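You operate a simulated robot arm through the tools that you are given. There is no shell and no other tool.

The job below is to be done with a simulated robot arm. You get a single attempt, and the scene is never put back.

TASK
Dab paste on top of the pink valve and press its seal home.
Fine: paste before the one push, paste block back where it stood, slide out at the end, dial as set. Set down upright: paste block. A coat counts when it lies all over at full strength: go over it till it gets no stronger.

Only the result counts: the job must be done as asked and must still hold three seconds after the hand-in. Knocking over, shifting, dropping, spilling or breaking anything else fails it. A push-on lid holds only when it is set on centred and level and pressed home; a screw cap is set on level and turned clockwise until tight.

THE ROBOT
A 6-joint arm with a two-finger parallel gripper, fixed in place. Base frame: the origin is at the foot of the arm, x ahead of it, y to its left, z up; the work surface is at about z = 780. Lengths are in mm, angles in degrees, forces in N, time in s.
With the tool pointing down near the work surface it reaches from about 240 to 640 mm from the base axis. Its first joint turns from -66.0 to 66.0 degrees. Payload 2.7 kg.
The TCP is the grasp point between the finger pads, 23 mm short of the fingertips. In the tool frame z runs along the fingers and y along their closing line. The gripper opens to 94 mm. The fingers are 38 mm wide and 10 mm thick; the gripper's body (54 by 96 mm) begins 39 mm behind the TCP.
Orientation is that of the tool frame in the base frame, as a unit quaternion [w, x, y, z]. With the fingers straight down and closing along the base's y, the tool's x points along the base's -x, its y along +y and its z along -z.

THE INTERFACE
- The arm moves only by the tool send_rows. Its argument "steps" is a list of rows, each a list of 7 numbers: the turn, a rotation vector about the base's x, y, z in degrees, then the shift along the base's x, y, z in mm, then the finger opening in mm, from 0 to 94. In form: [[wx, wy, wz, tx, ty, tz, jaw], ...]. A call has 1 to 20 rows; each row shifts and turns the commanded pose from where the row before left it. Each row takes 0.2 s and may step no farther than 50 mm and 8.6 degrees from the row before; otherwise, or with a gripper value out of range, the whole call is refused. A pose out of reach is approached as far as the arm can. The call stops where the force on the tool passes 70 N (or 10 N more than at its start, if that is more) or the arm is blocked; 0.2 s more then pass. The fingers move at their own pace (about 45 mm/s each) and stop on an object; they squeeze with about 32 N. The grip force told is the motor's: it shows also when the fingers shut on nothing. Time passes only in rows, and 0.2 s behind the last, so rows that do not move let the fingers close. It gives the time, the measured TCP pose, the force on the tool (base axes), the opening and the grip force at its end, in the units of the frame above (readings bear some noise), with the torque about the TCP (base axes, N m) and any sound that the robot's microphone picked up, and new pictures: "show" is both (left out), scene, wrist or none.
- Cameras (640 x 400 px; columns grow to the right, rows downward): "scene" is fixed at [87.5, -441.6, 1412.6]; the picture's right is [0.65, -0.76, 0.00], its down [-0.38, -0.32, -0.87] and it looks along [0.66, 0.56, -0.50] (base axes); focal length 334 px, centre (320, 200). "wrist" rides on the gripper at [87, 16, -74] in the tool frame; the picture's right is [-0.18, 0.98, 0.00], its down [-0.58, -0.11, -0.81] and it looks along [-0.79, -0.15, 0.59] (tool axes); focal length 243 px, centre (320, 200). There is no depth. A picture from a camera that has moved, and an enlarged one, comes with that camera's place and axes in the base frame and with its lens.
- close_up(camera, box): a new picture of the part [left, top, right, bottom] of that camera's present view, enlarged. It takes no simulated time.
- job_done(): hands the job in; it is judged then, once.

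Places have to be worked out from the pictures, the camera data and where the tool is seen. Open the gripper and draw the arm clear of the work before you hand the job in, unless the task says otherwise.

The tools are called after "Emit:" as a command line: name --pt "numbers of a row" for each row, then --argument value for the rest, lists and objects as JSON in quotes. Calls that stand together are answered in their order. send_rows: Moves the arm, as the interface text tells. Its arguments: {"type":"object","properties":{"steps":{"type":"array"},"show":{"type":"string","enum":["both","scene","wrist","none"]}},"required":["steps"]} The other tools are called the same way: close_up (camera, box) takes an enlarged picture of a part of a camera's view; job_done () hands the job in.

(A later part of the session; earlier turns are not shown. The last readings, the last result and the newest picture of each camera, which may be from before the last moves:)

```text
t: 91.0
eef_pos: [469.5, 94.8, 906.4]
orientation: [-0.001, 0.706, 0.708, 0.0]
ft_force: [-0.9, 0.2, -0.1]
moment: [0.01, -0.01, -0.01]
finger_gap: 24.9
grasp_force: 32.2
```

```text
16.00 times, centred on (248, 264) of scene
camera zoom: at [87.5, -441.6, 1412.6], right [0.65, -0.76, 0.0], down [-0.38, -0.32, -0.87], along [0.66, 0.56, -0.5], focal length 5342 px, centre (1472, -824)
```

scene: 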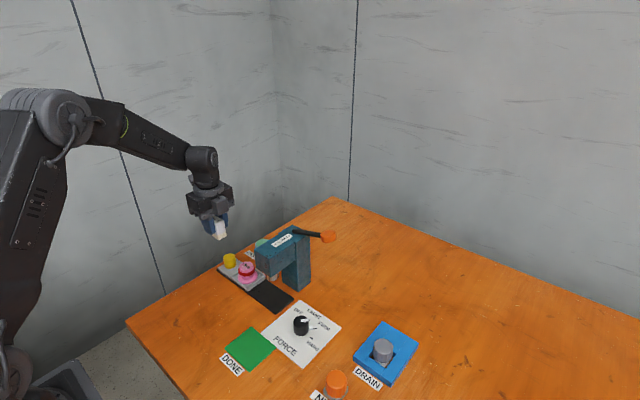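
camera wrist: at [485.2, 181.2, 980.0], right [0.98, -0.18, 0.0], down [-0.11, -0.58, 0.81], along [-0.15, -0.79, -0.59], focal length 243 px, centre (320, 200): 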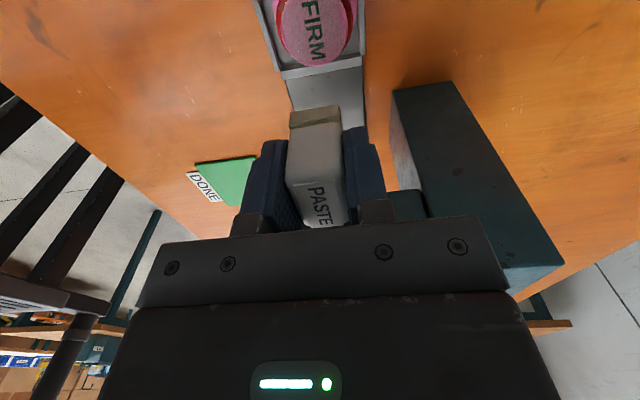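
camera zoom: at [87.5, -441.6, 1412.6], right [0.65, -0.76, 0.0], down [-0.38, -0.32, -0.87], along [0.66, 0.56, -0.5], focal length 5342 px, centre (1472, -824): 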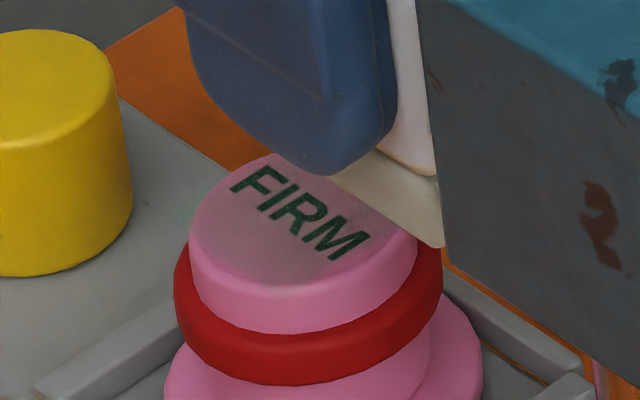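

In the scene view the centre is greener than the rim, so the strength depends on the number of dabs. I test many quick dabs without reloading, spread over ±8 mm in x so the rim is favoured.

Emit:
send_rows --pt "0 0 0 -5.5 15 0 18" --pt "0 0 0 0 15 0 18" --pt "0 0 0 0 0 -20 18" --pt "0 0 0 0 0 -12 18" --pt "0 0 0 0 0 -6.5 18" --pt "0 0 0 0 0 5 18" --pt "0 0 0 0 0 -5 18" --pt "0 0 0 0 0 5 18" --pt "0 0 0 0 0 -5 18" --pt "0 0 0 0 0 5 18" --pt "0 0 0 0 0 -5 18" --pt "0 0 0 0 0 5 18" --pt "0 0 0 0 0 -5 18" --pt "0 0 0 0 0 5 18" --pt "0 0 0 0 0 -5 18" --pt "0 0 0 0 0 5 18" --pt "0 0 0 0 0 -5 18" --pt "0 0 0 0 0 5 18" --pt "0 0 0 0 0 -5 18" --show "none"

Emit:
send_rows --pt "0 0 0 0 0 5 18" --pt "0 0 0 16 0 0 18" --pt "0 0 0 0 0 -5 18" --pt "0 0 0 0 0 5 18" --pt "0 0 0 0 0 -5 18" --pt "0 0 0 0 0 5 18" --pt "0 0 0 0 0 -5 18" --pt "0 0 0 0 0 5 18" --pt "0 0 0 0 0 -5 18" --pt "0 0 0 0 0 5 18" --pt "0 0 0 0 0 -5 18" --pt "0 0 0 0 0 5 18" --pt "0 0 0 0 0 -5 18" --pt "0 0 0 0 0 5 18" --pt "0 0 0 0 0 -5 18" --pt "0 0 0 0 0 5 18" --pt "0 0 0 0 0 -5 18" --show "none"

Emit:
send_rows --pt "0 0 0 0 0 6.5 18" --pt "0 0 0 -10.5 5 12 18" --pt "0 0 0 0 -15 20 18" --pt "0 0 0 0 -20 0 18" --pt "0 0 0 0 0 0 18" --show "none"

Emit:
close_up --camera "wrist" --box '[250, 0, 370, 90]'

Emit:
close_up --camera "wrist" --box '[300, 30, 340, 55]'

Emit:
close_up --camera "scene" --box '[236, 256, 260, 272]'

```text
t: 95.0
eef_pos: [464.5, 125.5, 868.5]
orientation: [0.0, 0.707, 0.707, 0.001]
ft_force: [-4.5, -1.6, 14.9]
moment: [0.07, 0.15, 0.02]
finger_gap: 25.2
grasp_force: 32.4
```

```text
t: 98.6
eef_pos: [479.0, 125.1, 868.2]
orientation: [0.0, 0.706, 0.708, 0.0]
ft_force: [-3.1, -1.2, 12.5]
moment: [0.0, 0.18, 0.04]
finger_gap: 25.1
grasp_force: 31.4
```

```text
t: 99.8
eef_pos: [469.1, 95.4, 905.9]
orientation: [0.001, 0.706, 0.708, 0.0]
ft_force: [0.0, 0.3, 0.1]
moment: [0.0, 0.02, -0.02]
finger_gap: 25.2
grasp_force: 32.0
```

```text
4.44 times, centred on (310, 45) of wrist
camera zoom: at [485.0, 181.8, 980.3], right [0.98, -0.18, 0.0], down [-0.11, -0.58, 0.81], along [-0.15, -0.79, -0.59], focal length 1078 px, centre (364, 889)
```

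zoom: 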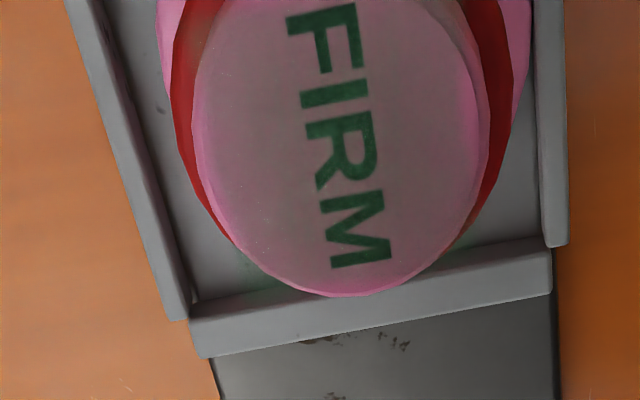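

```text
16.00 times, centred on (320, 42) of wrist
camera zoom: at [485.0, 181.8, 980.3], right [0.98, -0.18, 0.0], down [-0.11, -0.58, 0.81], along [-0.15, -0.79, -0.59], focal length 3882 px, centre (320, 2720)
```

zoom: 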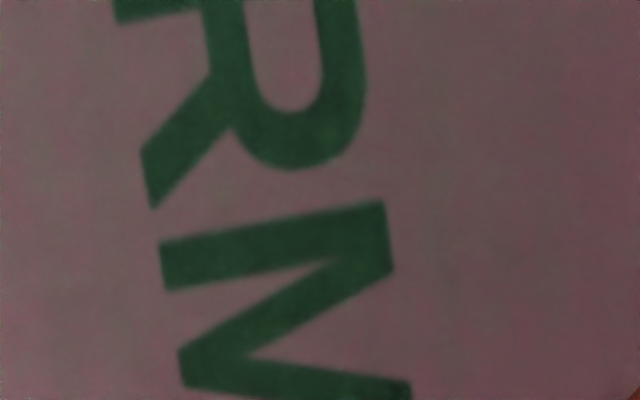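

```text
16.00 times, centred on (248, 264) of scene
camera zoom: at [87.5, -441.6, 1412.6], right [0.65, -0.76, 0.0], down [-0.38, -0.32, -0.87], along [0.66, 0.56, -0.5], focal length 5342 px, centre (1472, -824)
```

zoom: 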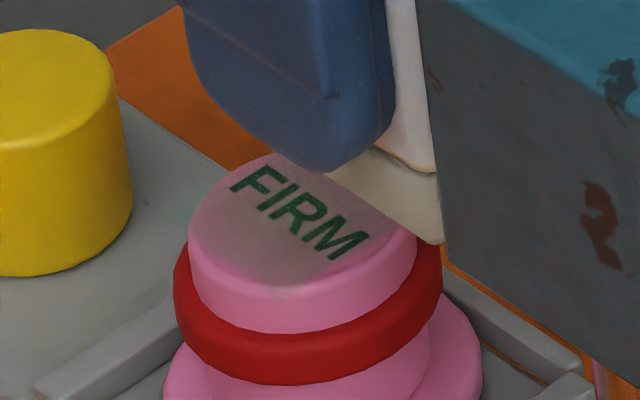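

Clearly stronger now, so it is the number of dabs that counts. I reload and continue with quick dabs at the four offset corners, including the +y side and the rim.

Emit:
send_rows --pt "0 0 0 15 35 0 18" --pt "0 0 0 33 24 0 18" --pt "0 0 0 33 24 0 18" --pt "0 0 0 34.6 23.1 0 18" --pt "0 0 0 0 0 -40 18" --pt "0 0 0 0 0 -18 18" --pt "0 0 0 0 0 -7.5 18" --pt "0 0 0 0 0 0 18" --pt "0 0 0 0 0 7.5 18" --pt "0 0 0 0 0 -7.5 18" --pt "0 0 0 0 0 0 18" --pt "0 0 0 0 0 7.5 18" --pt "0 0 0 0 0 23 18" --pt "0 0 0 0 0 25 18" --pt "0 0 0 -40.7 -21.7 0 18" --pt "0 0 0 -40.7 -21.7 0 18" --pt "0 0 0 -39.7 -21.7 0 18" --pt "0 0 0 0 0 -22 18" --pt "0 0 0 0 0 -6.5 18" --show "none"

Emit:
send_rows --pt "0 0 0 0 0 5 18" --pt "0 0 0 0 0 -5 18" --pt "0 0 0 0 0 5 18" --pt "0 0 0 0 0 -5 18" --pt "0 0 0 0 0 5 18" --pt "0 0 0 0 0 -5 18" --pt "0 0 0 0 0 5 18" --pt "0 0 0 0 0 -5 18" --pt "0 0 0 0 0 5 18" --pt "0 0 0 0 0 -5 18" --pt "0 0 0 0 0 5 18" --pt "0 0 0 0 0 -5 18" --pt "0 0 0 0 0 5 18" --pt "0 0 0 0 0 -5 18" --pt "0 0 0 0 0 5 18" --pt "0 0 0 0 0 -5 18" --pt "0 0 0 0 0 5 18" --pt "0 0 0 16 0 0 18" --show "none"

Emit:
send_rows --pt "0 0 0 0 0 -5 18" --pt "0 0 0 0 0 5 18" --pt "0 0 0 0 0 -5 18" --pt "0 0 0 0 0 5 18" --pt "0 0 0 0 0 -5 18" --pt "0 0 0 0 0 5 18" --pt "0 0 0 0 0 -5 18" --pt "0 0 0 0 0 5 18" --pt "0 0 0 0 0 -5 18" --pt "0 0 0 0 0 5 18" --pt "0 0 0 0 0 -5 18" --pt "0 0 0 0 0 5 18" --pt "0 0 0 0 0 -5 18" --pt "0 0 0 0 0 5 18" --pt "0 0 0 0 0 -5 18" --pt "0 0 0 0 0 5 18" --pt "0 0 0 0 -12 0 18" --show "none"

Emit:
send_rows --pt "0 0 0 0 0 -5 18" --pt "0 0 0 0 0 5 18" --pt "0 0 0 0 0 -5 18" --pt "0 0 0 0 0 5 18" --pt "0 0 0 0 0 -5 18" --pt "0 0 0 0 0 5 18" --pt "0 0 0 0 0 -5 18" --pt "0 0 0 0 0 5 18" --pt "0 0 0 0 0 -5 18" --pt "0 0 0 0 0 5 18" --pt "0 0 0 0 0 -5 18" --pt "0 0 0 0 0 5 18" --pt "0 0 0 0 0 -5 18" --pt "0 0 0 0 0 5 18" --pt "0 0 0 0 0 -5 18" --pt "0 0 0 0 0 5 18" --pt "0 0 0 -16 0 0 18" --show "none"

Emit:
send_rows --pt "0 0 0 0 0 -5 18" --pt "0 0 0 0 0 5 18" --pt "0 0 0 0 0 -5 18" --pt "0 0 0 0 0 5 18" --pt "0 0 0 0 0 -5 18" --pt "0 0 0 0 0 5 18" --pt "0 0 0 0 0 -5 18" --pt "0 0 0 0 0 5 18" --pt "0 0 0 0 0 -5 18" --pt "0 0 0 0 0 5 18" --pt "0 0 0 0 0 -5 18" --pt "0 0 0 0 0 5 18" --pt "0 0 0 0 0 -5 18" --pt "0 0 0 0 0 5 18" --pt "0 0 0 0 0 -5 18" --pt "0 0 0 0 0 6.5 18" --pt "0 0 0 5.5 6 12 18" --pt "0 0 0 0 -15 20 18" --pt "0 0 0 0 -20 0 18" --pt "0 0 0 0 0 0 18" --show "none"

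Emit:
close_up --camera "wrist" --box '[250, 0, 370, 90]'

Emit:
close_up --camera "wrist" --box '[300, 30, 340, 55]'

Emit:
close_up --camera "scene" --box '[236, 256, 260, 272]'

```text
t: 103.8
eef_pos: [462.0, 138.7, 869.9]
orientation: [0.001, 0.707, 0.708, 0.001]
ft_force: [-4.5, -0.8, 11.8]
moment: [-0.09, 0.15, -0.05]
finger_gap: 25.3
grasp_force: 31.8
```

```text
t: 107.6
eef_pos: [480.1, 137.4, 873.4]
orientation: [0.0, 0.707, 0.707, 0.0]
ft_force: [0.1, -0.2, -0.5]
moment: [0.0, 0.01, -0.01]
finger_gap: 25.4
grasp_force: 31.9
```

```text
t: 111.2
eef_pos: [478.9, 125.0, 872.1]
orientation: [-0.001, 0.706, 0.708, 0.0]
ft_force: [-0.2, 0.8, -0.3]
moment: [0.01, -0.03, -0.02]
finger_gap: 25.3
grasp_force: 31.8
```

```text
t: 114.8
eef_pos: [461.5, 124.9, 870.2]
orientation: [0.0, 0.706, 0.708, 0.0]
ft_force: [0.0, -0.2, -0.9]
moment: [-0.02, 0.02, 0.02]
finger_gap: 25.3
grasp_force: 31.9
```

```text
t: 119.0
eef_pos: [470.0, 95.6, 907.0]
orientation: [0.0, 0.706, 0.708, 0.0]
ft_force: [-0.5, 0.2, -0.1]
moment: [-0.02, 0.0, 0.03]
finger_gap: 25.1
grasp_force: 31.9
```

```text
4.44 times, centred on (310, 45) of wrist
camera zoom: at [485.2, 181.3, 980.5], right [0.98, -0.18, 0.0], down [-0.11, -0.58, 0.81], along [-0.15, -0.79, -0.59], focal length 1078 px, centre (364, 889)
```

zoom: 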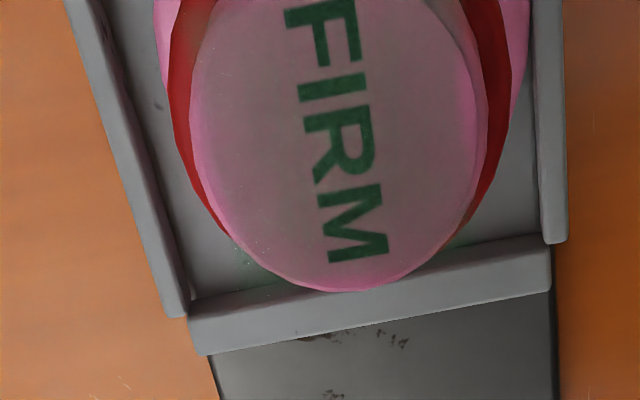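

```text
16.00 times, centred on (320, 42) of wrist
camera zoom: at [485.2, 181.3, 980.5], right [0.98, -0.18, 0.0], down [-0.11, -0.58, 0.81], along [-0.15, -0.79, -0.59], focal length 3882 px, centre (320, 2720)
```

zoom: 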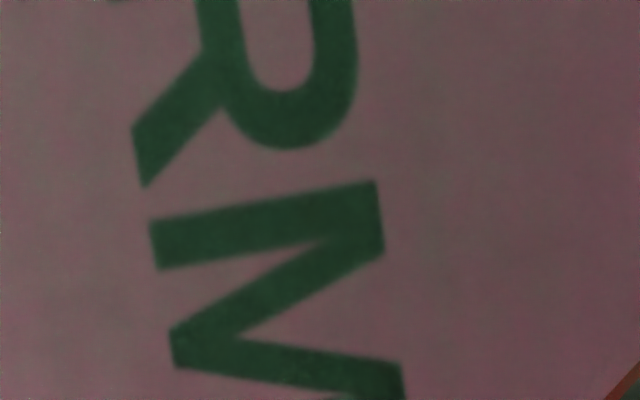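

```text
16.00 times, centred on (248, 264) of scene
camera zoom: at [87.5, -441.6, 1412.6], right [0.65, -0.76, 0.0], down [-0.38, -0.32, -0.87], along [0.66, 0.56, -0.5], focal length 5342 px, centre (1472, -824)
```

zoom: 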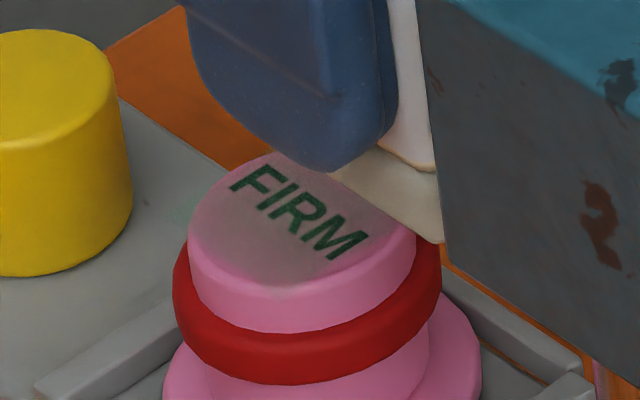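

The centre shows no further change compared with the last round, so it seems to be at full strength there. The rim, mainly the -x/-y side, still looks pinker, so I reload and dab with offsets of 10 mm towards each side, firmly.

Emit:
send_rows --pt "0 0 0 15 35 0 18" --pt "0 0 0 33 24 0 18" --pt "0 0 0 33 24 0 18" --pt "0 0 0 34.6 23.1 0 18" --pt "0 0 0 0 0 -40 18" --pt "0 0 0 0 0 -18 18" --pt "0 0 0 0 0 -7.5 18" --pt "0 0 0 0 0 0 18" --pt "0 0 0 0 0 7.5 18" --pt "0 0 0 0 0 -7.5 18" --pt "0 0 0 0 0 0 18" --pt "0 0 0 0 0 7.5 18" --pt "0 0 0 0 0 23 18" --pt "0 0 0 0 0 25 18" --pt "0 0 0 -40.7 -23.7 0 18" --pt "0 0 0 -40.7 -23.7 0 18" --pt "0 0 0 -41.7 -23.7 0 18" --pt "0 0 0 0 0 -22 18" --pt "0 0 0 0 0 -6.5 18" --pt "0 0 0 0 0 0 18" --show "none"

Emit:
send_rows --pt "0 0 0 0 0 5 18" --pt "0 0 0 0 0 -5.5 18" --pt "0 0 0 0 0 0 18" --pt "0 0 0 0 0 5.5 18" --pt "0 0 0 0 0 -5.5 18" --pt "0 0 0 0 0 0 18" --pt "0 0 0 0 0 5.5 18" --pt "0 0 0 0 0 -5.5 18" --pt "0 0 0 0 0 0 18" --pt "0 0 0 0 0 5.5 18" --pt "0 0 0 10 10 0 18" --pt "0 0 0 0 0 -5.5 18" --pt "0 0 0 0 0 0 18" --pt "0 0 0 0 0 5.5 18" --pt "0 0 0 0 0 -5.5 18" --pt "0 0 0 0 0 0 18" --pt "0 0 0 0 0 5.5 18" --pt "0 0 0 0 0 -5.5 18" --pt "0 0 0 0 0 0 18" --show "none"

Emit:
send_rows --pt "0 0 0 0 0 5.5 18" --pt "0 0 0 10 -10 0 18" --pt "0 0 0 0 0 -5.5 18" --pt "0 0 0 0 0 0 18" --pt "0 0 0 0 0 5.5 18" --pt "0 0 0 0 0 -5.5 18" --pt "0 0 0 0 0 0 18" --pt "0 0 0 0 0 5.5 18" --pt "0 0 0 0 0 -5.5 18" --pt "0 0 0 0 0 0 18" --pt "0 0 0 0 0 5.5 18" --pt "0 0 0 -10 -10 0 18" --pt "0 0 0 0 0 -5.5 18" --pt "0 0 0 0 0 0 18" --pt "0 0 0 0 0 5.5 18" --pt "0 0 0 0 0 -5.5 18" --pt "0 0 0 0 0 0 18" --pt "0 0 0 0 0 5.5 18" --pt "0 0 0 0 0 -5.5 18" --pt "0 0 0 0 0 0 18" --show "none"

Emit:
send_rows --pt "0 0 0 0 0 7 18" --pt "0 0 0 -2.5 10 12 18" --pt "0 0 0 0 -15 20 18" --pt "0 0 0 0 -20 0 18" --pt "0 0 0 0 0 0 18" --show "none"

Emit:
close_up --camera "wrist" --box '[250, 0, 370, 90]'

Emit:
close_up --camera "wrist" --box '[300, 30, 340, 55]'

Emit:
close_up --camera "scene" --box '[236, 256, 260, 272]'

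```text
t: 123.2
eef_pos: [461.7, 131.6, 868.6]
orientation: [0.0, 0.706, 0.708, 0.001]
ft_force: [-3.9, -0.4, 13.2]
moment: [-0.01, 0.1, -0.02]
finger_gap: 25.2
grasp_force: 32.1
```

```text
t: 127.2
eef_pos: [472.0, 141.2, 867.9]
orientation: [0.001, 0.706, 0.708, 0.001]
ft_force: [-7.1, -3.4, 23.3]
moment: [-0.31, 0.25, -0.06]
finger_gap: 25.1
grasp_force: 31.8
```

```text
t: 131.4
eef_pos: [471.8, 121.4, 868.6]
orientation: [0.001, 0.706, 0.708, 0.002]
ft_force: [-6.3, -1.6, 22.0]
moment: [-0.03, 0.19, 0.03]
finger_gap: 25.2
grasp_force: 32.4
```

```text
t: 132.6
eef_pos: [468.9, 96.8, 904.9]
orientation: [0.0, 0.707, 0.708, -0.001]
ft_force: [-0.3, -0.5, -0.8]
moment: [-0.01, 0.01, 0.02]
finger_gap: 25.3
grasp_force: 32.2
```

```text
4.44 times, centred on (310, 45) of wrist
camera zoom: at [485.3, 181.6, 979.9], right [0.98, -0.18, 0.0], down [-0.11, -0.58, 0.81], along [-0.15, -0.79, -0.59], focal length 1078 px, centre (364, 889)
```

zoom: 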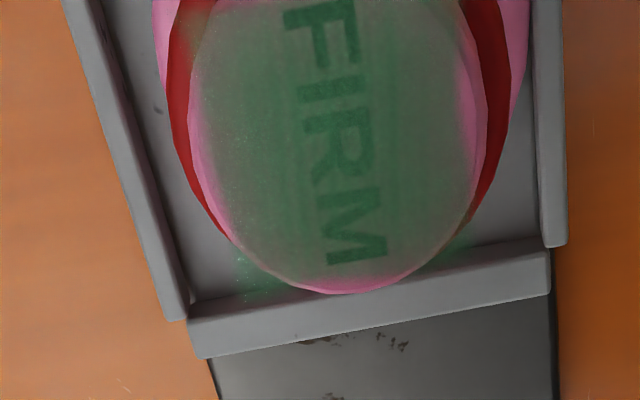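

```text
16.00 times, centred on (320, 42) of wrist
camera zoom: at [485.3, 181.6, 979.9], right [0.98, -0.18, 0.0], down [-0.11, -0.58, 0.81], along [-0.15, -0.79, -0.59], focal length 3882 px, centre (320, 2720)
```

zoom: 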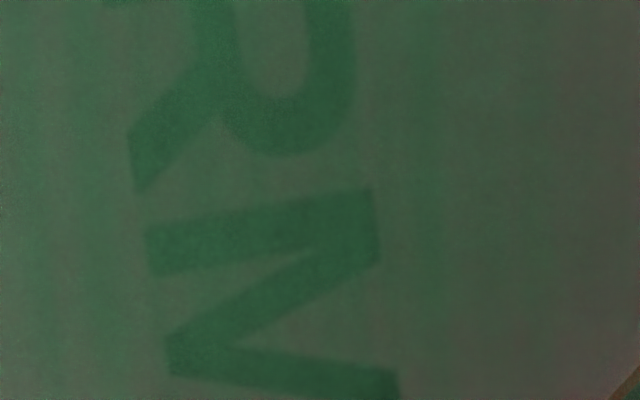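

```text
16.00 times, centred on (248, 264) of scene
camera zoom: at [87.5, -441.6, 1412.6], right [0.65, -0.76, 0.0], down [-0.38, -0.32, -0.87], along [0.66, 0.56, -0.5], focal length 5342 px, centre (1472, -824)
```

zoom: 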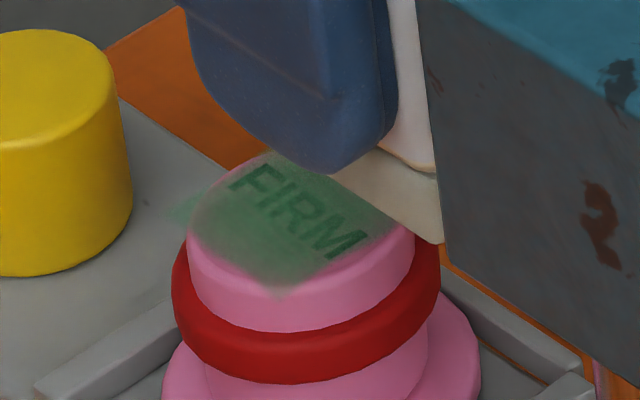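

A big jump: pressing slightly deeper (over 20 N) deposits far more, and the coat is now strongly green in the middle. The -x and +x rims are still pink, so I reload and dab at x offsets ±10 at that depth.

Emit:
send_rows --pt "0 0 0 15 35 0 18" --pt "0 0 0 33 24 0 18" --pt "0 0 0 33 24 0 18" --pt "0 0 0 34.6 23.1 0 18" --pt "0 0 0 0 0 -40 18" --pt "0 0 0 0 0 -18 18" --pt "0 0 0 0 0 -7.5 18" --pt "0 0 0 0 0 0 18" --pt "0 0 0 0 0 7.5 18" --pt "0 0 0 0 0 -7.5 18" --pt "0 0 0 0 0 0 18" --pt "0 0 0 0 0 7.5 18" --pt "0 0 0 0 0 23 18" --pt "0 0 0 0 0 25 18" --pt "0 0 0 -40.7 -23.7 0 18" --pt "0 0 0 -40.7 -23.7 0 18" --pt "0 0 0 -41.7 -23.7 0 18" --pt "0 0 0 0 0 -22 18" --pt "0 0 0 0 0 -6.5 18" --pt "0 0 0 0 0 -1 18" --show "none"

Emit:
send_rows --pt "0 0 0 0 0 0 18" --pt "0 0 0 0 0 6 18" --pt "0 0 0 0 0 -6 18" --pt "0 0 0 0 0 0 18" --pt "0 0 0 0 0 6 18" --pt "0 0 0 0 0 -6 18" --pt "0 0 0 0 0 0 18" --pt "0 0 0 0 0 6 18" --pt "0 0 0 0 0 -6 18" --pt "0 0 0 0 0 0 18" --show "none"

Emit:
send_rows --pt "0 0 0 0 0 6 18" --pt "0 0 0 20 0 0 18" --pt "0 0 0 0 0 -6 18" --pt "0 0 0 0 0 0 18" --pt "0 0 0 0 0 6 18" --pt "0 0 0 0 0 -6 18" --pt "0 0 0 0 0 0 18" --pt "0 0 0 0 0 6 18" --pt "0 0 0 0 0 -6 18" --pt "0 0 0 0 0 0 18" --pt "0 0 0 0 0 6 18" --pt "0 0 0 0 0 -6 18" --pt "0 0 0 0 0 0 18" --show "none"

Emit:
send_rows --pt "0 0 0 0 0 7.5 18" --pt "0 0 0 -12.5 0 12 18" --pt "0 0 0 0 -15 20 18" --pt "0 0 0 0 -20 0 18" --pt "0 0 0 0 0 0 18" --show "none"

Emit:
close_up --camera "wrist" --box '[250, 0, 370, 90]'

Emit:
close_up --camera "scene" --box '[236, 256, 260, 272]'

```text
t: 136.8
eef_pos: [462.5, 131.0, 868.4]
orientation: [0.001, 0.706, 0.708, 0.002]
ft_force: [-4.9, -2.4, 20.7]
moment: [-0.04, 0.22, 0.02]
finger_gap: 25.0
grasp_force: 31.8
```

```text
t: 139.0
eef_pos: [460.8, 132.2, 868.4]
orientation: [0.001, 0.707, 0.708, 0.001]
ft_force: [-9.1, -1.7, 29.8]
moment: [-0.02, 0.25, -0.02]
finger_gap: 25.2
grasp_force: 32.4
```

```text
t: 141.8
eef_pos: [481.7, 131.0, 869.6]
orientation: [0.001, 0.707, 0.708, 0.001]
ft_force: [-7.5, -2.2, 28.7]
moment: [-0.1, 0.44, -0.03]
finger_gap: 25.3
grasp_force: 32.1
```

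```text
t: 143.0
eef_pos: [469.2, 95.3, 906.2]
orientation: [-0.001, 0.706, 0.708, 0.0]
ft_force: [0.4, 0.0, -1.2]
moment: [-0.03, -0.02, 0.0]
finger_gap: 25.3
grasp_force: 31.8
```

```text
4.44 times, centred on (310, 45) of wrist
camera zoom: at [484.6, 181.4, 980.2], right [0.98, -0.18, 0.0], down [-0.11, -0.58, 0.81], along [-0.15, -0.79, -0.59], focal length 1078 px, centre (364, 889)
```

zoom: 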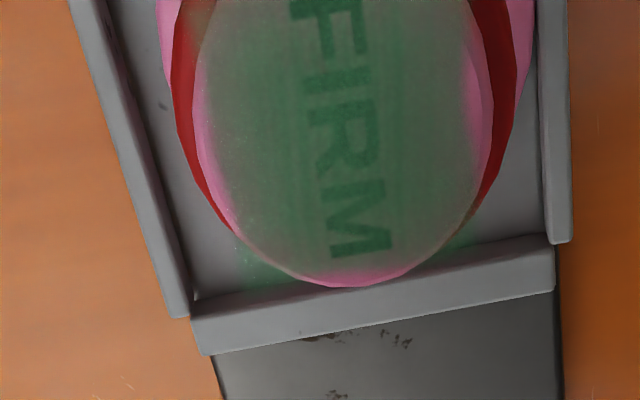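

```text
16.00 times, centred on (248, 264) of scene
camera zoom: at [87.5, -441.6, 1412.6], right [0.65, -0.76, 0.0], down [-0.38, -0.32, -0.87], along [0.66, 0.56, -0.5], focal length 5342 px, centre (1472, -824)
```

zoom: 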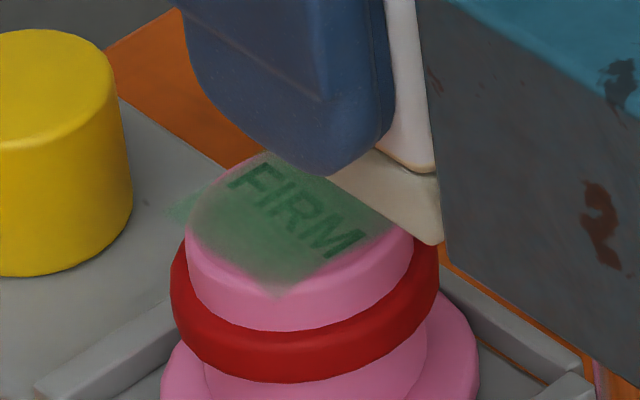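

The paste zone now shows as a square patch about 30 mm across on the top, dense in the middle and thinner at its sides. I reload and continue at the same firm depth at the four corner offsets.

Emit:
send_rows --pt "0 0 0 15 35 0 18" --pt "0 0 0 33 24 0 18" --pt "0 0 0 33 24 0 18" --pt "0 0 0 34.6 23.1 0 18" --pt "0 0 0 0 0 -40 18" --pt "0 0 0 0 0 -18 18" --pt "0 0 0 0 0 -8 18" --pt "0 0 0 0 0 0 18" --pt "0 0 0 0 0 8 18" --pt "0 0 0 0 0 -8 18" --pt "0 0 0 0 0 0 18" --pt "0 0 0 0 0 8 18" --pt "0 0 0 0 0 23 18" --pt "0 0 0 0 0 25 18" --pt "0 0 0 -40 -21.7 0 18" --pt "0 0 0 -40 -21.7 0 18" --pt "0 0 0 -40.1 -21.7 0 18" --pt "0 0 0 0 0 -22 18" --pt "0 0 0 0 0 -7.5 18" --pt "0 0 0 0 0 0 18" --show "none"

Emit:
send_rows --pt "0 0 0 0 0 6 18" --pt "0 0 0 0 0 -6 18" --pt "0 0 0 0 0 0 18" --pt "0 0 0 0 0 6 18" --pt "0 0 0 0 0 -6 18" --pt "0 0 0 0 0 0 18" --pt "0 0 0 0 0 6 18" --pt "0 0 0 14 0 0 18" --pt "0 0 0 0 0 -6 18" --pt "0 0 0 0 0 0 18" --pt "0 0 0 0 0 6 18" --pt "0 0 0 0 0 -6 18" --pt "0 0 0 0 0 0 18" --pt "0 0 0 0 0 6 18" --pt "0 0 0 0 0 -6 18" --pt "0 0 0 0 0 0 18" --show "none"

Emit:
send_rows --pt "0 0 0 0 0 6 18" --pt "0 0 0 0 -12 0 18" --pt "0 0 0 0 0 -6 18" --pt "0 0 0 0 0 0 18" --pt "0 0 0 0 0 6 18" --pt "0 0 0 0 0 -6 18" --pt "0 0 0 0 0 0 18" --pt "0 0 0 0 0 6 18" --pt "0 0 0 0 0 -6 18" --pt "0 0 0 0 0 0 18" --pt "0 0 0 0 0 6 18" --pt "0 0 0 -14 0 0 18" --pt "0 0 0 0 0 -6 18" --pt "0 0 0 0 0 0 18" --pt "0 0 0 0 0 6 18" --pt "0 0 0 0 0 -6 18" --pt "0 0 0 0 0 0 18" --pt "0 0 0 0 0 6 18" --pt "0 0 0 0 0 -6 18" --pt "0 0 0 0 0 0 18" --show "none"

Emit:
send_rows --pt "0 0 0 0 0 7.5 18" --pt "0 0 0 4.5 6 12 18" --pt "0 0 0 0 -15 20 18" --pt "0 0 0 0 -20 0 18" --pt "0 0 0 0 0 0 18" --show "none"

Emit:
close_up --camera "wrist" --box '[250, 0, 370, 90]'

Emit:
close_up --camera "scene" --box '[236, 256, 260, 272]'

```text
t: 147.2
eef_pos: [465.7, 135.3, 868.1]
orientation: [0.002, 0.706, 0.708, 0.001]
ft_force: [-7.6, -1.8, 28.4]
moment: [-0.22, 0.25, -0.02]
finger_gap: 25.3
grasp_force: 31.9
```

```text
t: 150.6
eef_pos: [479.2, 137.6, 869.1]
orientation: [0.002, 0.706, 0.709, 0.002]
ft_force: [-7.2, -2.8, 27.7]
moment: [-0.08, 0.47, 0.04]
finger_gap: 25.1
grasp_force: 32.7
```

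```text
t: 154.8
eef_pos: [465.0, 124.7, 868.3]
orientation: [0.001, 0.707, 0.707, 0.001]
ft_force: [-8.2, -2.1, 30.9]
moment: [0.1, 0.26, 0.08]
finger_gap: 25.3
grasp_force: 31.9
```

```text
t: 156.0
eef_pos: [468.4, 96.6, 907.4]
orientation: [0.0, 0.707, 0.708, 0.0]
ft_force: [0.7, 0.3, -1.4]
moment: [0.0, -0.04, 0.01]
finger_gap: 25.4
grasp_force: 31.9
```

```text
4.44 times, centred on (310, 45) of wrist
camera zoom: at [484.6, 182.0, 980.5], right [0.98, -0.18, 0.0], down [-0.11, -0.58, 0.81], along [-0.15, -0.79, -0.59], focal length 1078 px, centre (364, 889)
```

zoom: 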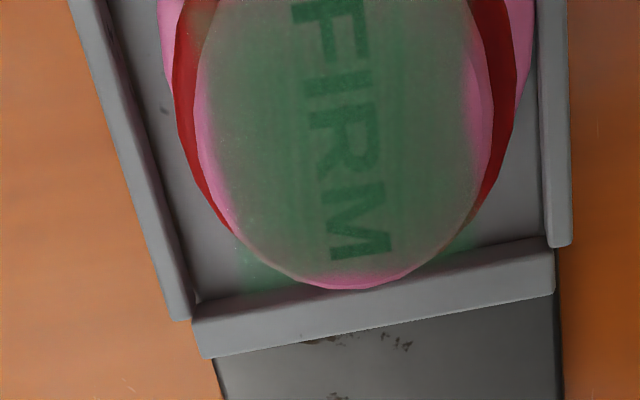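

```text
16.00 times, centred on (248, 264) of scene
camera zoom: at [87.5, -441.6, 1412.6], right [0.65, -0.76, 0.0], down [-0.38, -0.32, -0.87], along [0.66, 0.56, -0.5], focal length 5342 px, centre (1472, -824)
```

zoom: 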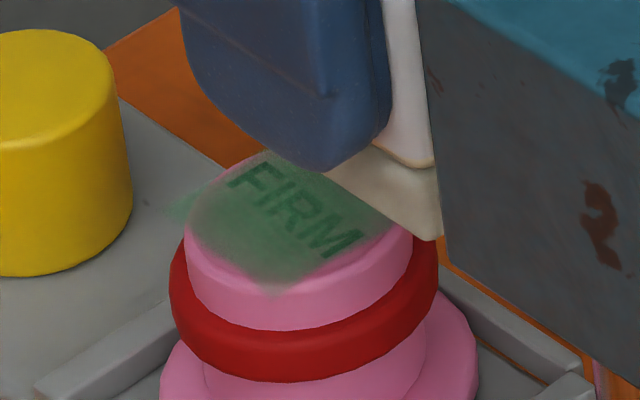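

Little change from the last round. I check the texture at maximum zoom in the centre and towards the sides.

Emit:
close_up --camera "wrist" --box '[300, 30, 340, 55]'

Emit:
close_up --camera "wrist" --box '[280, 0, 350, 44]'

Emit:
close_up --camera "wrist" --box '[280, 30, 350, 74]'

```text
16.00 times, centred on (320, 42) of wrist
camera zoom: at [484.6, 182.0, 980.5], right [0.98, -0.18, 0.0], down [-0.11, -0.58, 0.81], along [-0.15, -0.79, -0.59], focal length 3882 px, centre (320, 2720)
```

zoom: 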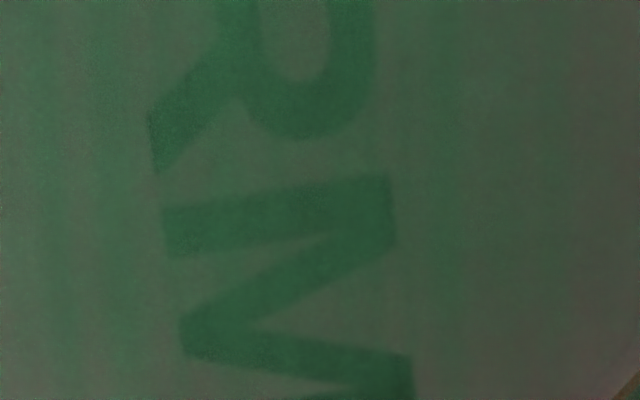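

```text
9.09 times, centred on (315, 22) of wrist
camera zoom: at [484.6, 182.0, 980.5], right [0.98, -0.18, 0.0], down [-0.11, -0.58, 0.81], along [-0.15, -0.79, -0.59], focal length 2206 px, centre (366, 1818)
```

zoom: 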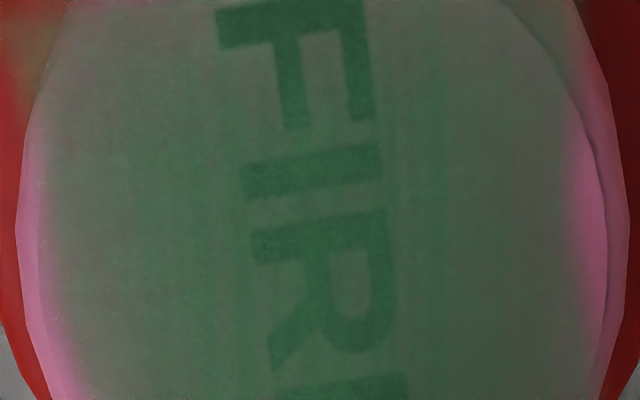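

```text
9.09 times, centred on (315, 52) of wrist
camera zoom: at [484.6, 182.0, 980.5], right [0.98, -0.18, 0.0], down [-0.11, -0.58, 0.81], along [-0.15, -0.79, -0.59], focal length 2206 px, centre (366, 1546)
```

zoom: 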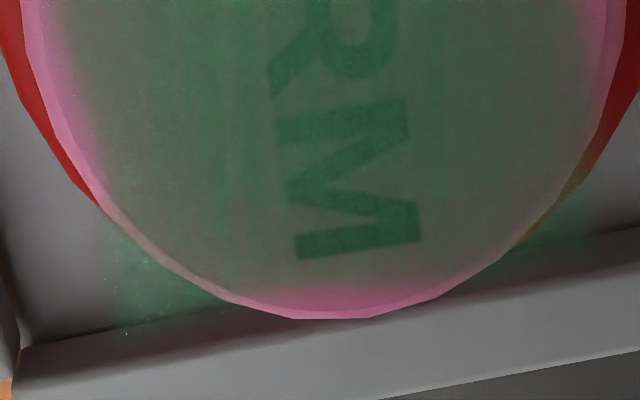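

The coat patch is even over its 30 mm square. To see whether it still strengthens I reload and dab at x offsets ±4 a bit harder, then compare again.

Emit:
send_rows --pt "0 0 0 15 35 0 18" --pt "0 0 0 33 24 0 18" --pt "0 0 0 33 24 0 18" --pt "0 0 0 34.6 23.1 0 18" --pt "0 0 0 0 0 -40 18" --pt "0 0 0 0 0 -18 18" --pt "0 0 0 0 0 -8 18" --pt "0 0 0 0 0 0 18" --pt "0 0 0 0 0 8 18" --pt "0 0 0 0 0 -8 18" --pt "0 0 0 0 0 0 18" --pt "0 0 0 0 0 8 18" --pt "0 0 0 0 0 23 18" --pt "0 0 0 0 0 25 18" --pt "0 0 0 -39 -23.7 0 18" --pt "0 0 0 -39 -23.7 0 18" --pt "0 0 0 -39.1 -23.7 0 18" --pt "0 0 0 0 0 -22 18" --pt "0 0 0 0 0 -8.2 18" --pt "0 0 0 0 0 0 18" --show "none"

Emit:
send_rows --pt "0 0 0 0 0 6 18" --pt "0 0 0 0 0 -6 18" --pt "0 0 0 0 0 0 18" --pt "0 0 0 0 0 6 18" --pt "0 0 0 0 0 -6 18" --pt "0 0 0 0 0 0 18" --pt "0 0 0 0 0 6 18" --pt "0 0 0 0 0 -6 18" --pt "0 0 0 0 0 0 18" --pt "0 0 0 0 0 6 18" --pt "0 0 0 0 0 -6 18" --pt "0 0 0 0 0 0 18" --pt "0 0 0 0 0 6 18" --pt "0 0 0 8 0 0 18" --pt "0 0 0 0 0 -6 18" --pt "0 0 0 0 0 0 18" --show "none"

Emit:
send_rows --pt "0 0 0 0 0 6 18" --pt "0 0 0 0 0 -6 18" --pt "0 0 0 0 0 0 18" --pt "0 0 0 0 0 6 18" --pt "0 0 0 0 0 -6 18" --pt "0 0 0 0 0 0 18" --pt "0 0 0 0 0 6 18" --pt "0 0 0 0 0 -6 18" --pt "0 0 0 0 0 0 18" --pt "0 0 0 0 0 6 18" --pt "0 0 0 0 0 -6 18" --pt "0 0 0 0 0 0 18" --pt "0 0 0 0 0 8.2 18" --pt "0 0 0 -6.5 0 12 18" --pt "0 0 0 0 -15 20 18" --pt "0 0 0 0 -20 0 18" --pt "0 0 0 0 0 0 18" --show "none"

Emit:
close_up --camera "wrist" --box '[250, 0, 370, 90]'

Emit:
close_up --camera "wrist" --box '[300, 30, 340, 55]'

Emit:
close_up --camera "scene" --box '[236, 256, 260, 272]'

```text
t: 160.2
eef_pos: [469.0, 130.5, 868.6]
orientation: [0.002, 0.706, 0.708, 0.002]
ft_force: [-8.3, -2.9, 35.6]
moment: [-0.25, 0.15, -0.06]
finger_gap: 24.9
grasp_force: 32.0
```

```text
t: 163.6
eef_pos: [476.9, 131.0, 868.7]
orientation: [0.003, 0.707, 0.708, 0.002]
ft_force: [-9.6, -2.2, 35.1]
moment: [0.07, 0.43, 0.07]
finger_gap: 25.2
grasp_force: 31.7
```

```text
t: 167.2
eef_pos: [469.5, 94.6, 906.1]
orientation: [0.001, 0.706, 0.708, 0.0]
ft_force: [0.2, 0.0, -0.2]
moment: [-0.01, 0.02, -0.01]
finger_gap: 25.5
grasp_force: 31.9
```

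```text
4.44 times, centred on (310, 45) of wrist
camera zoom: at [485.1, 180.7, 980.4], right [0.98, -0.18, 0.0], down [-0.11, -0.58, 0.81], along [-0.15, -0.79, -0.59], focal length 1078 px, centre (364, 889)
```

zoom: 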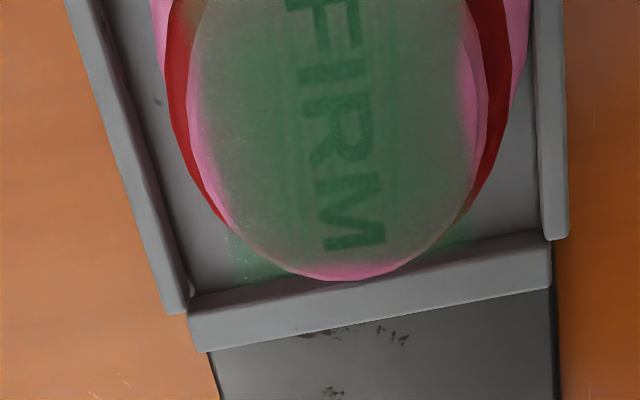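

```text
16.00 times, centred on (320, 42) of wrist
camera zoom: at [485.1, 180.7, 980.4], right [0.98, -0.18, 0.0], down [-0.11, -0.58, 0.81], along [-0.15, -0.79, -0.59], focal length 3882 px, centre (320, 2720)
```

zoom: 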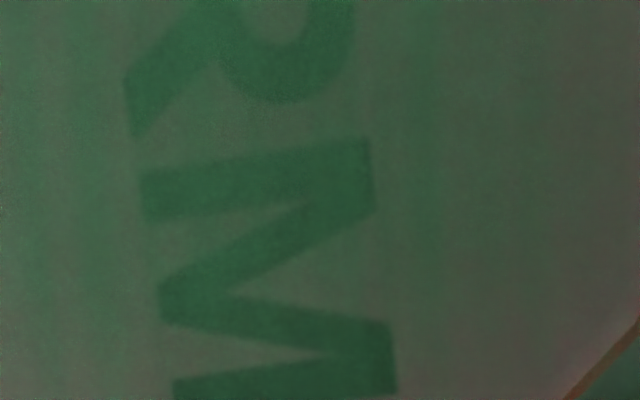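

```text
16.00 times, centred on (248, 264) of scene
camera zoom: at [87.5, -441.6, 1412.6], right [0.65, -0.76, 0.0], down [-0.38, -0.32, -0.87], along [0.66, 0.56, -0.5], focal length 5342 px, centre (1472, -824)
```

zoom: 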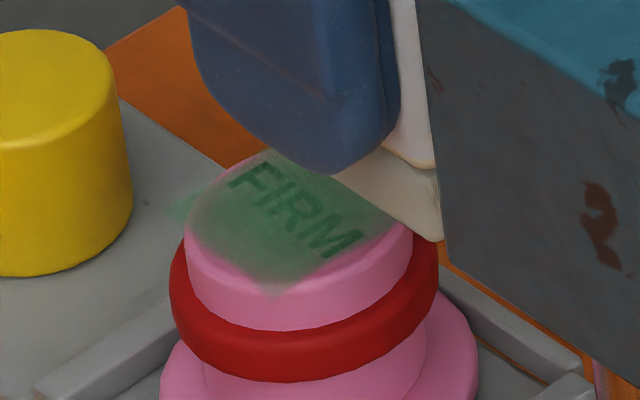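

Three rounds now with no further change, so the coat is at full strength and even. I carry the block back to exactly where I picked it up.

Emit:
send_rows --pt "0 0 0 -36 0 10 18" --pt "0 0 0 -36 0 0 18" --pt "0 0 0 -35 0 0 18" --pt "0 0 0 0 -19.9 0 18" --pt "0 0 0 0 0 -30 18" --pt "0 0 0 0 0 -30 18" --pt "0 0 0 0 0 -25 18" --pt "0 0 0 0 0 0 18"

Emit:
close_up --camera "scene" --box '[236, 256, 260, 272]'

Emit:
close_up --camera "scene" --box '[210, 280, 270, 330]'

```text
t: 169.0
eef_pos: [362.9, 76.1, 831.1]
orientation: [0.0, 0.707, 0.707, -0.001]
ft_force: [0.4, 0.2, -0.3]
moment: [0.02, 0.02, -0.01]
finger_gap: 25.6
grasp_force: 31.6
camera wrist: at [378.7, 161.8, 905.1], right [0.98, -0.18, 0.0], down [-0.11, -0.58, 0.81], along [-0.15, -0.79, -0.59], focal length 243 px, centre (320, 200)
```

scene: 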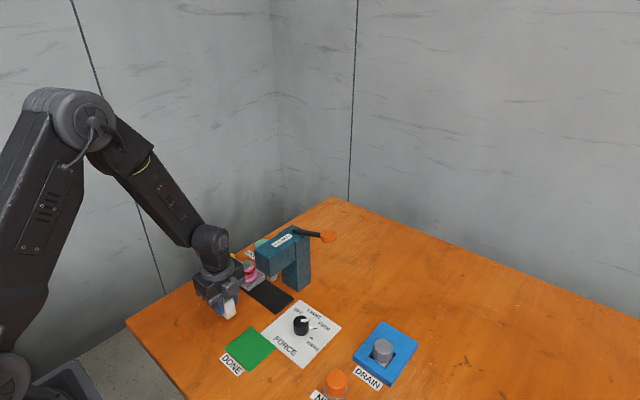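
wrist: 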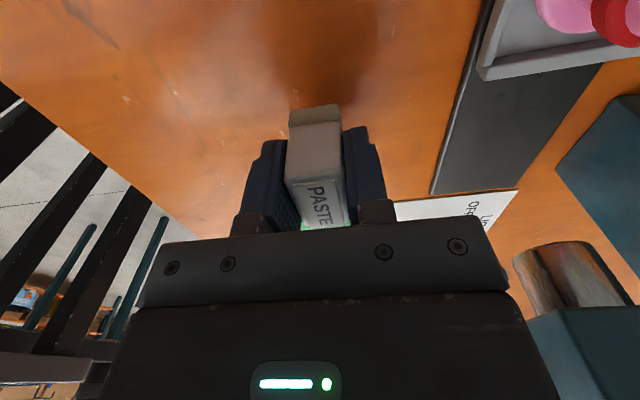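

```text
16.00 times, centred on (248, 264) of scene
camera zoom: at [87.5, -441.6, 1412.6], right [0.65, -0.76, 0.0], down [-0.38, -0.32, -0.87], along [0.66, 0.56, -0.5], focal length 5342 px, centre (1472, -824)
```

zoom: 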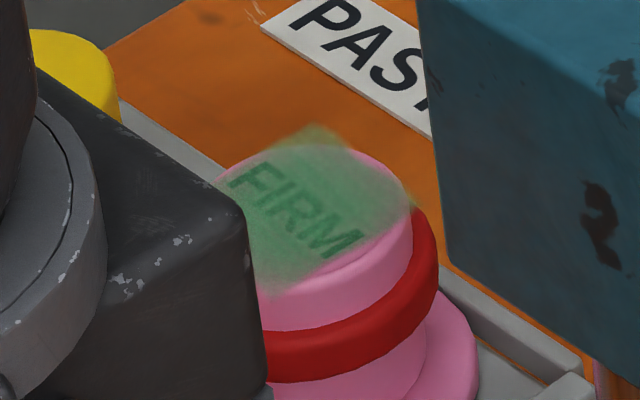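

```text
8.00 times, centred on (240, 305) of scene
camera zoom: at [87.5, -441.6, 1412.6], right [0.65, -0.76, 0.0], down [-0.38, -0.32, -0.87], along [0.66, 0.56, -0.5], focal length 2671 px, centre (960, -640)
```

zoom: 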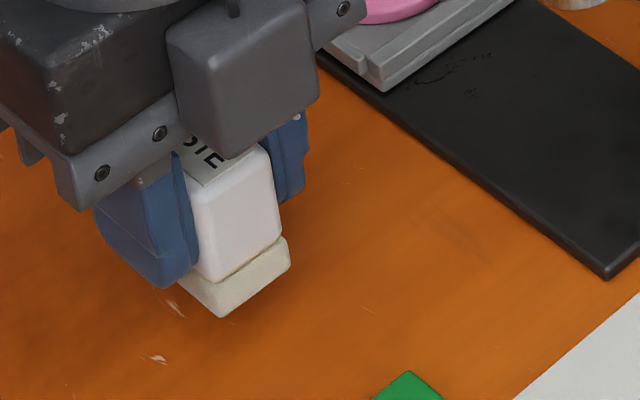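

The whole patch is visible and even. The block is about 13 mm over its spot, and I set it down gently.

Emit:
send_rows --pt "0 0 0 0 0 -8 18" --pt "0 0 0 0 0 -4 18" --pt "0 0 0 0 0 -1 18" --pt "0 0 0 0 0 0 18" --show "none"

```text
t: 170.0
eef_pos: [362.8, 76.0, 818.1]
orientation: [0.0, 0.707, 0.707, 0.001]
ft_force: [-0.8, -0.2, -1.2]
moment: [0.02, -0.02, -0.01]
finger_gap: 25.3
grasp_force: 32.3
```

No contact felt yet. I lower in half-millimetre steps.

Emit:
send_rows --pt "0 0 0 0 0 -0.5 18" --pt "0 0 0 0 0 -0.5 18" --pt "0 0 0 0 0 0 18" --show "none"

```text
t: 170.8
eef_pos: [362.3, 76.4, 817.2]
orientation: [0.0, 0.707, 0.707, 0.0]
ft_force: [0.5, -0.8, -0.1]
moment: [0.01, 0.01, 0.0]
finger_gap: 25.2
grasp_force: 32.2
```

Emit:
send_rows --pt "0 0 0 0 0 -0.7 18" --pt "0 0 0 0 0 -0.7 18" --pt "0 0 0 0 0 0 18" --show "none"

```text
t: 171.6
eef_pos: [363.9, 75.9, 815.7]
orientation: [0.0, 0.707, 0.707, -0.001]
ft_force: [-0.3, 0.8, 5.3]
moment: [0.0, -0.07, 0.0]
finger_gap: 25.3
grasp_force: 31.6
```

Contact at 5 N: the block is on the table. I open, rise straight up, and look.

Emit:
send_rows --pt "0 0 0 0 0 0.5 24" --pt "0 0 0 0 0 0 35" --pt "0 0 0 0 0 0 50" --pt "0 0 0 0 0 0 60" --pt "0 0 0 0 0 30 60" --pt "0 0 0 0 0 40 60" --pt "0 0 0 0 0 44 60" --pt "0 0 0 0 0 0 60"

Emit:
close_up --camera "wrist" --box '[240, 0, 400, 120]'

Emit:
close_up --camera "scene" --box '[210, 280, 270, 330]'

```text
t: 173.4
eef_pos: [362.3, 77.0, 931.7]
orientation: [0.0, 0.707, 0.708, 0.001]
ft_force: [-0.6, 0.1, -0.5]
moment: [-0.02, 0.02, 0.02]
finger_gap: 60.1
grasp_force: 0.1
camera wrist: at [378.8, 162.5, 1005.1], right [0.98, -0.18, 0.0], down [-0.11, -0.58, 0.81], along [-0.15, -0.79, -0.59], focal length 243 px, centre (320, 200)
```

scene: 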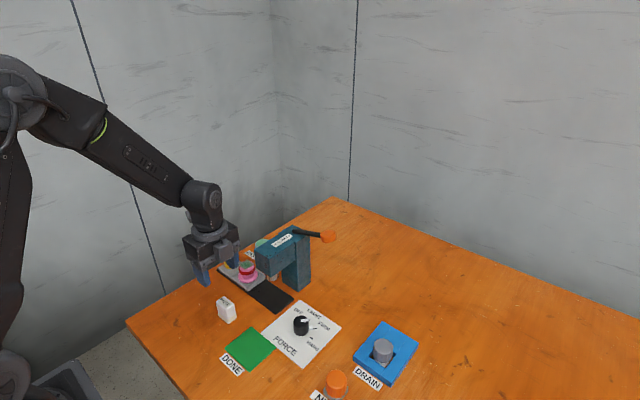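
wrist: 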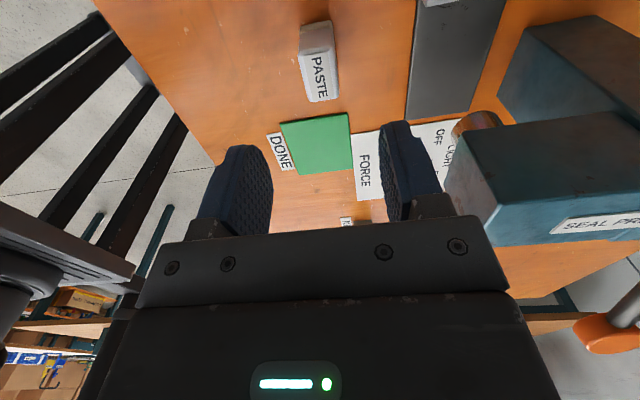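

```text
3.33 times, centred on (320, 60) of wrist
camera zoom: at [378.8, 162.5, 1005.1], right [0.98, -0.18, 0.0], down [-0.11, -0.58, 0.81], along [-0.15, -0.79, -0.59], focal length 809 px, centre (320, 667)
```

zoom: 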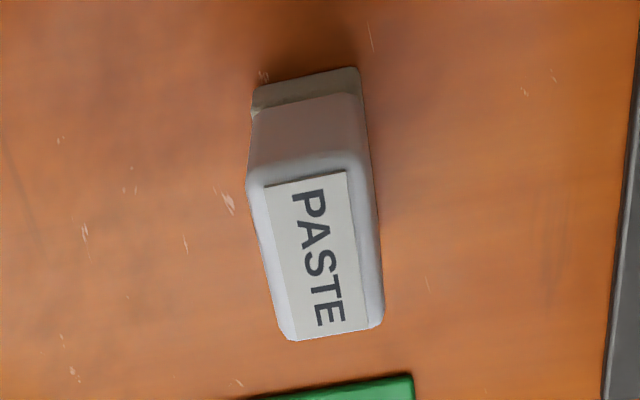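

```text
8.00 times, centred on (240, 305) of scene
camera zoom: at [87.5, -441.6, 1412.6], right [0.65, -0.76, 0.0], down [-0.38, -0.32, -0.87], along [0.66, 0.56, -0.5], focal length 2671 px, centre (960, -640)
```

zoom: 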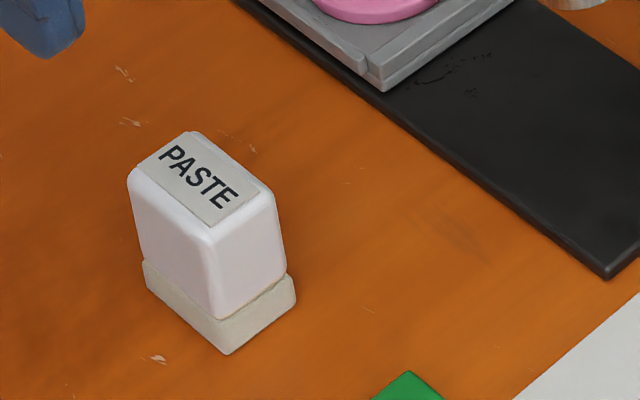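

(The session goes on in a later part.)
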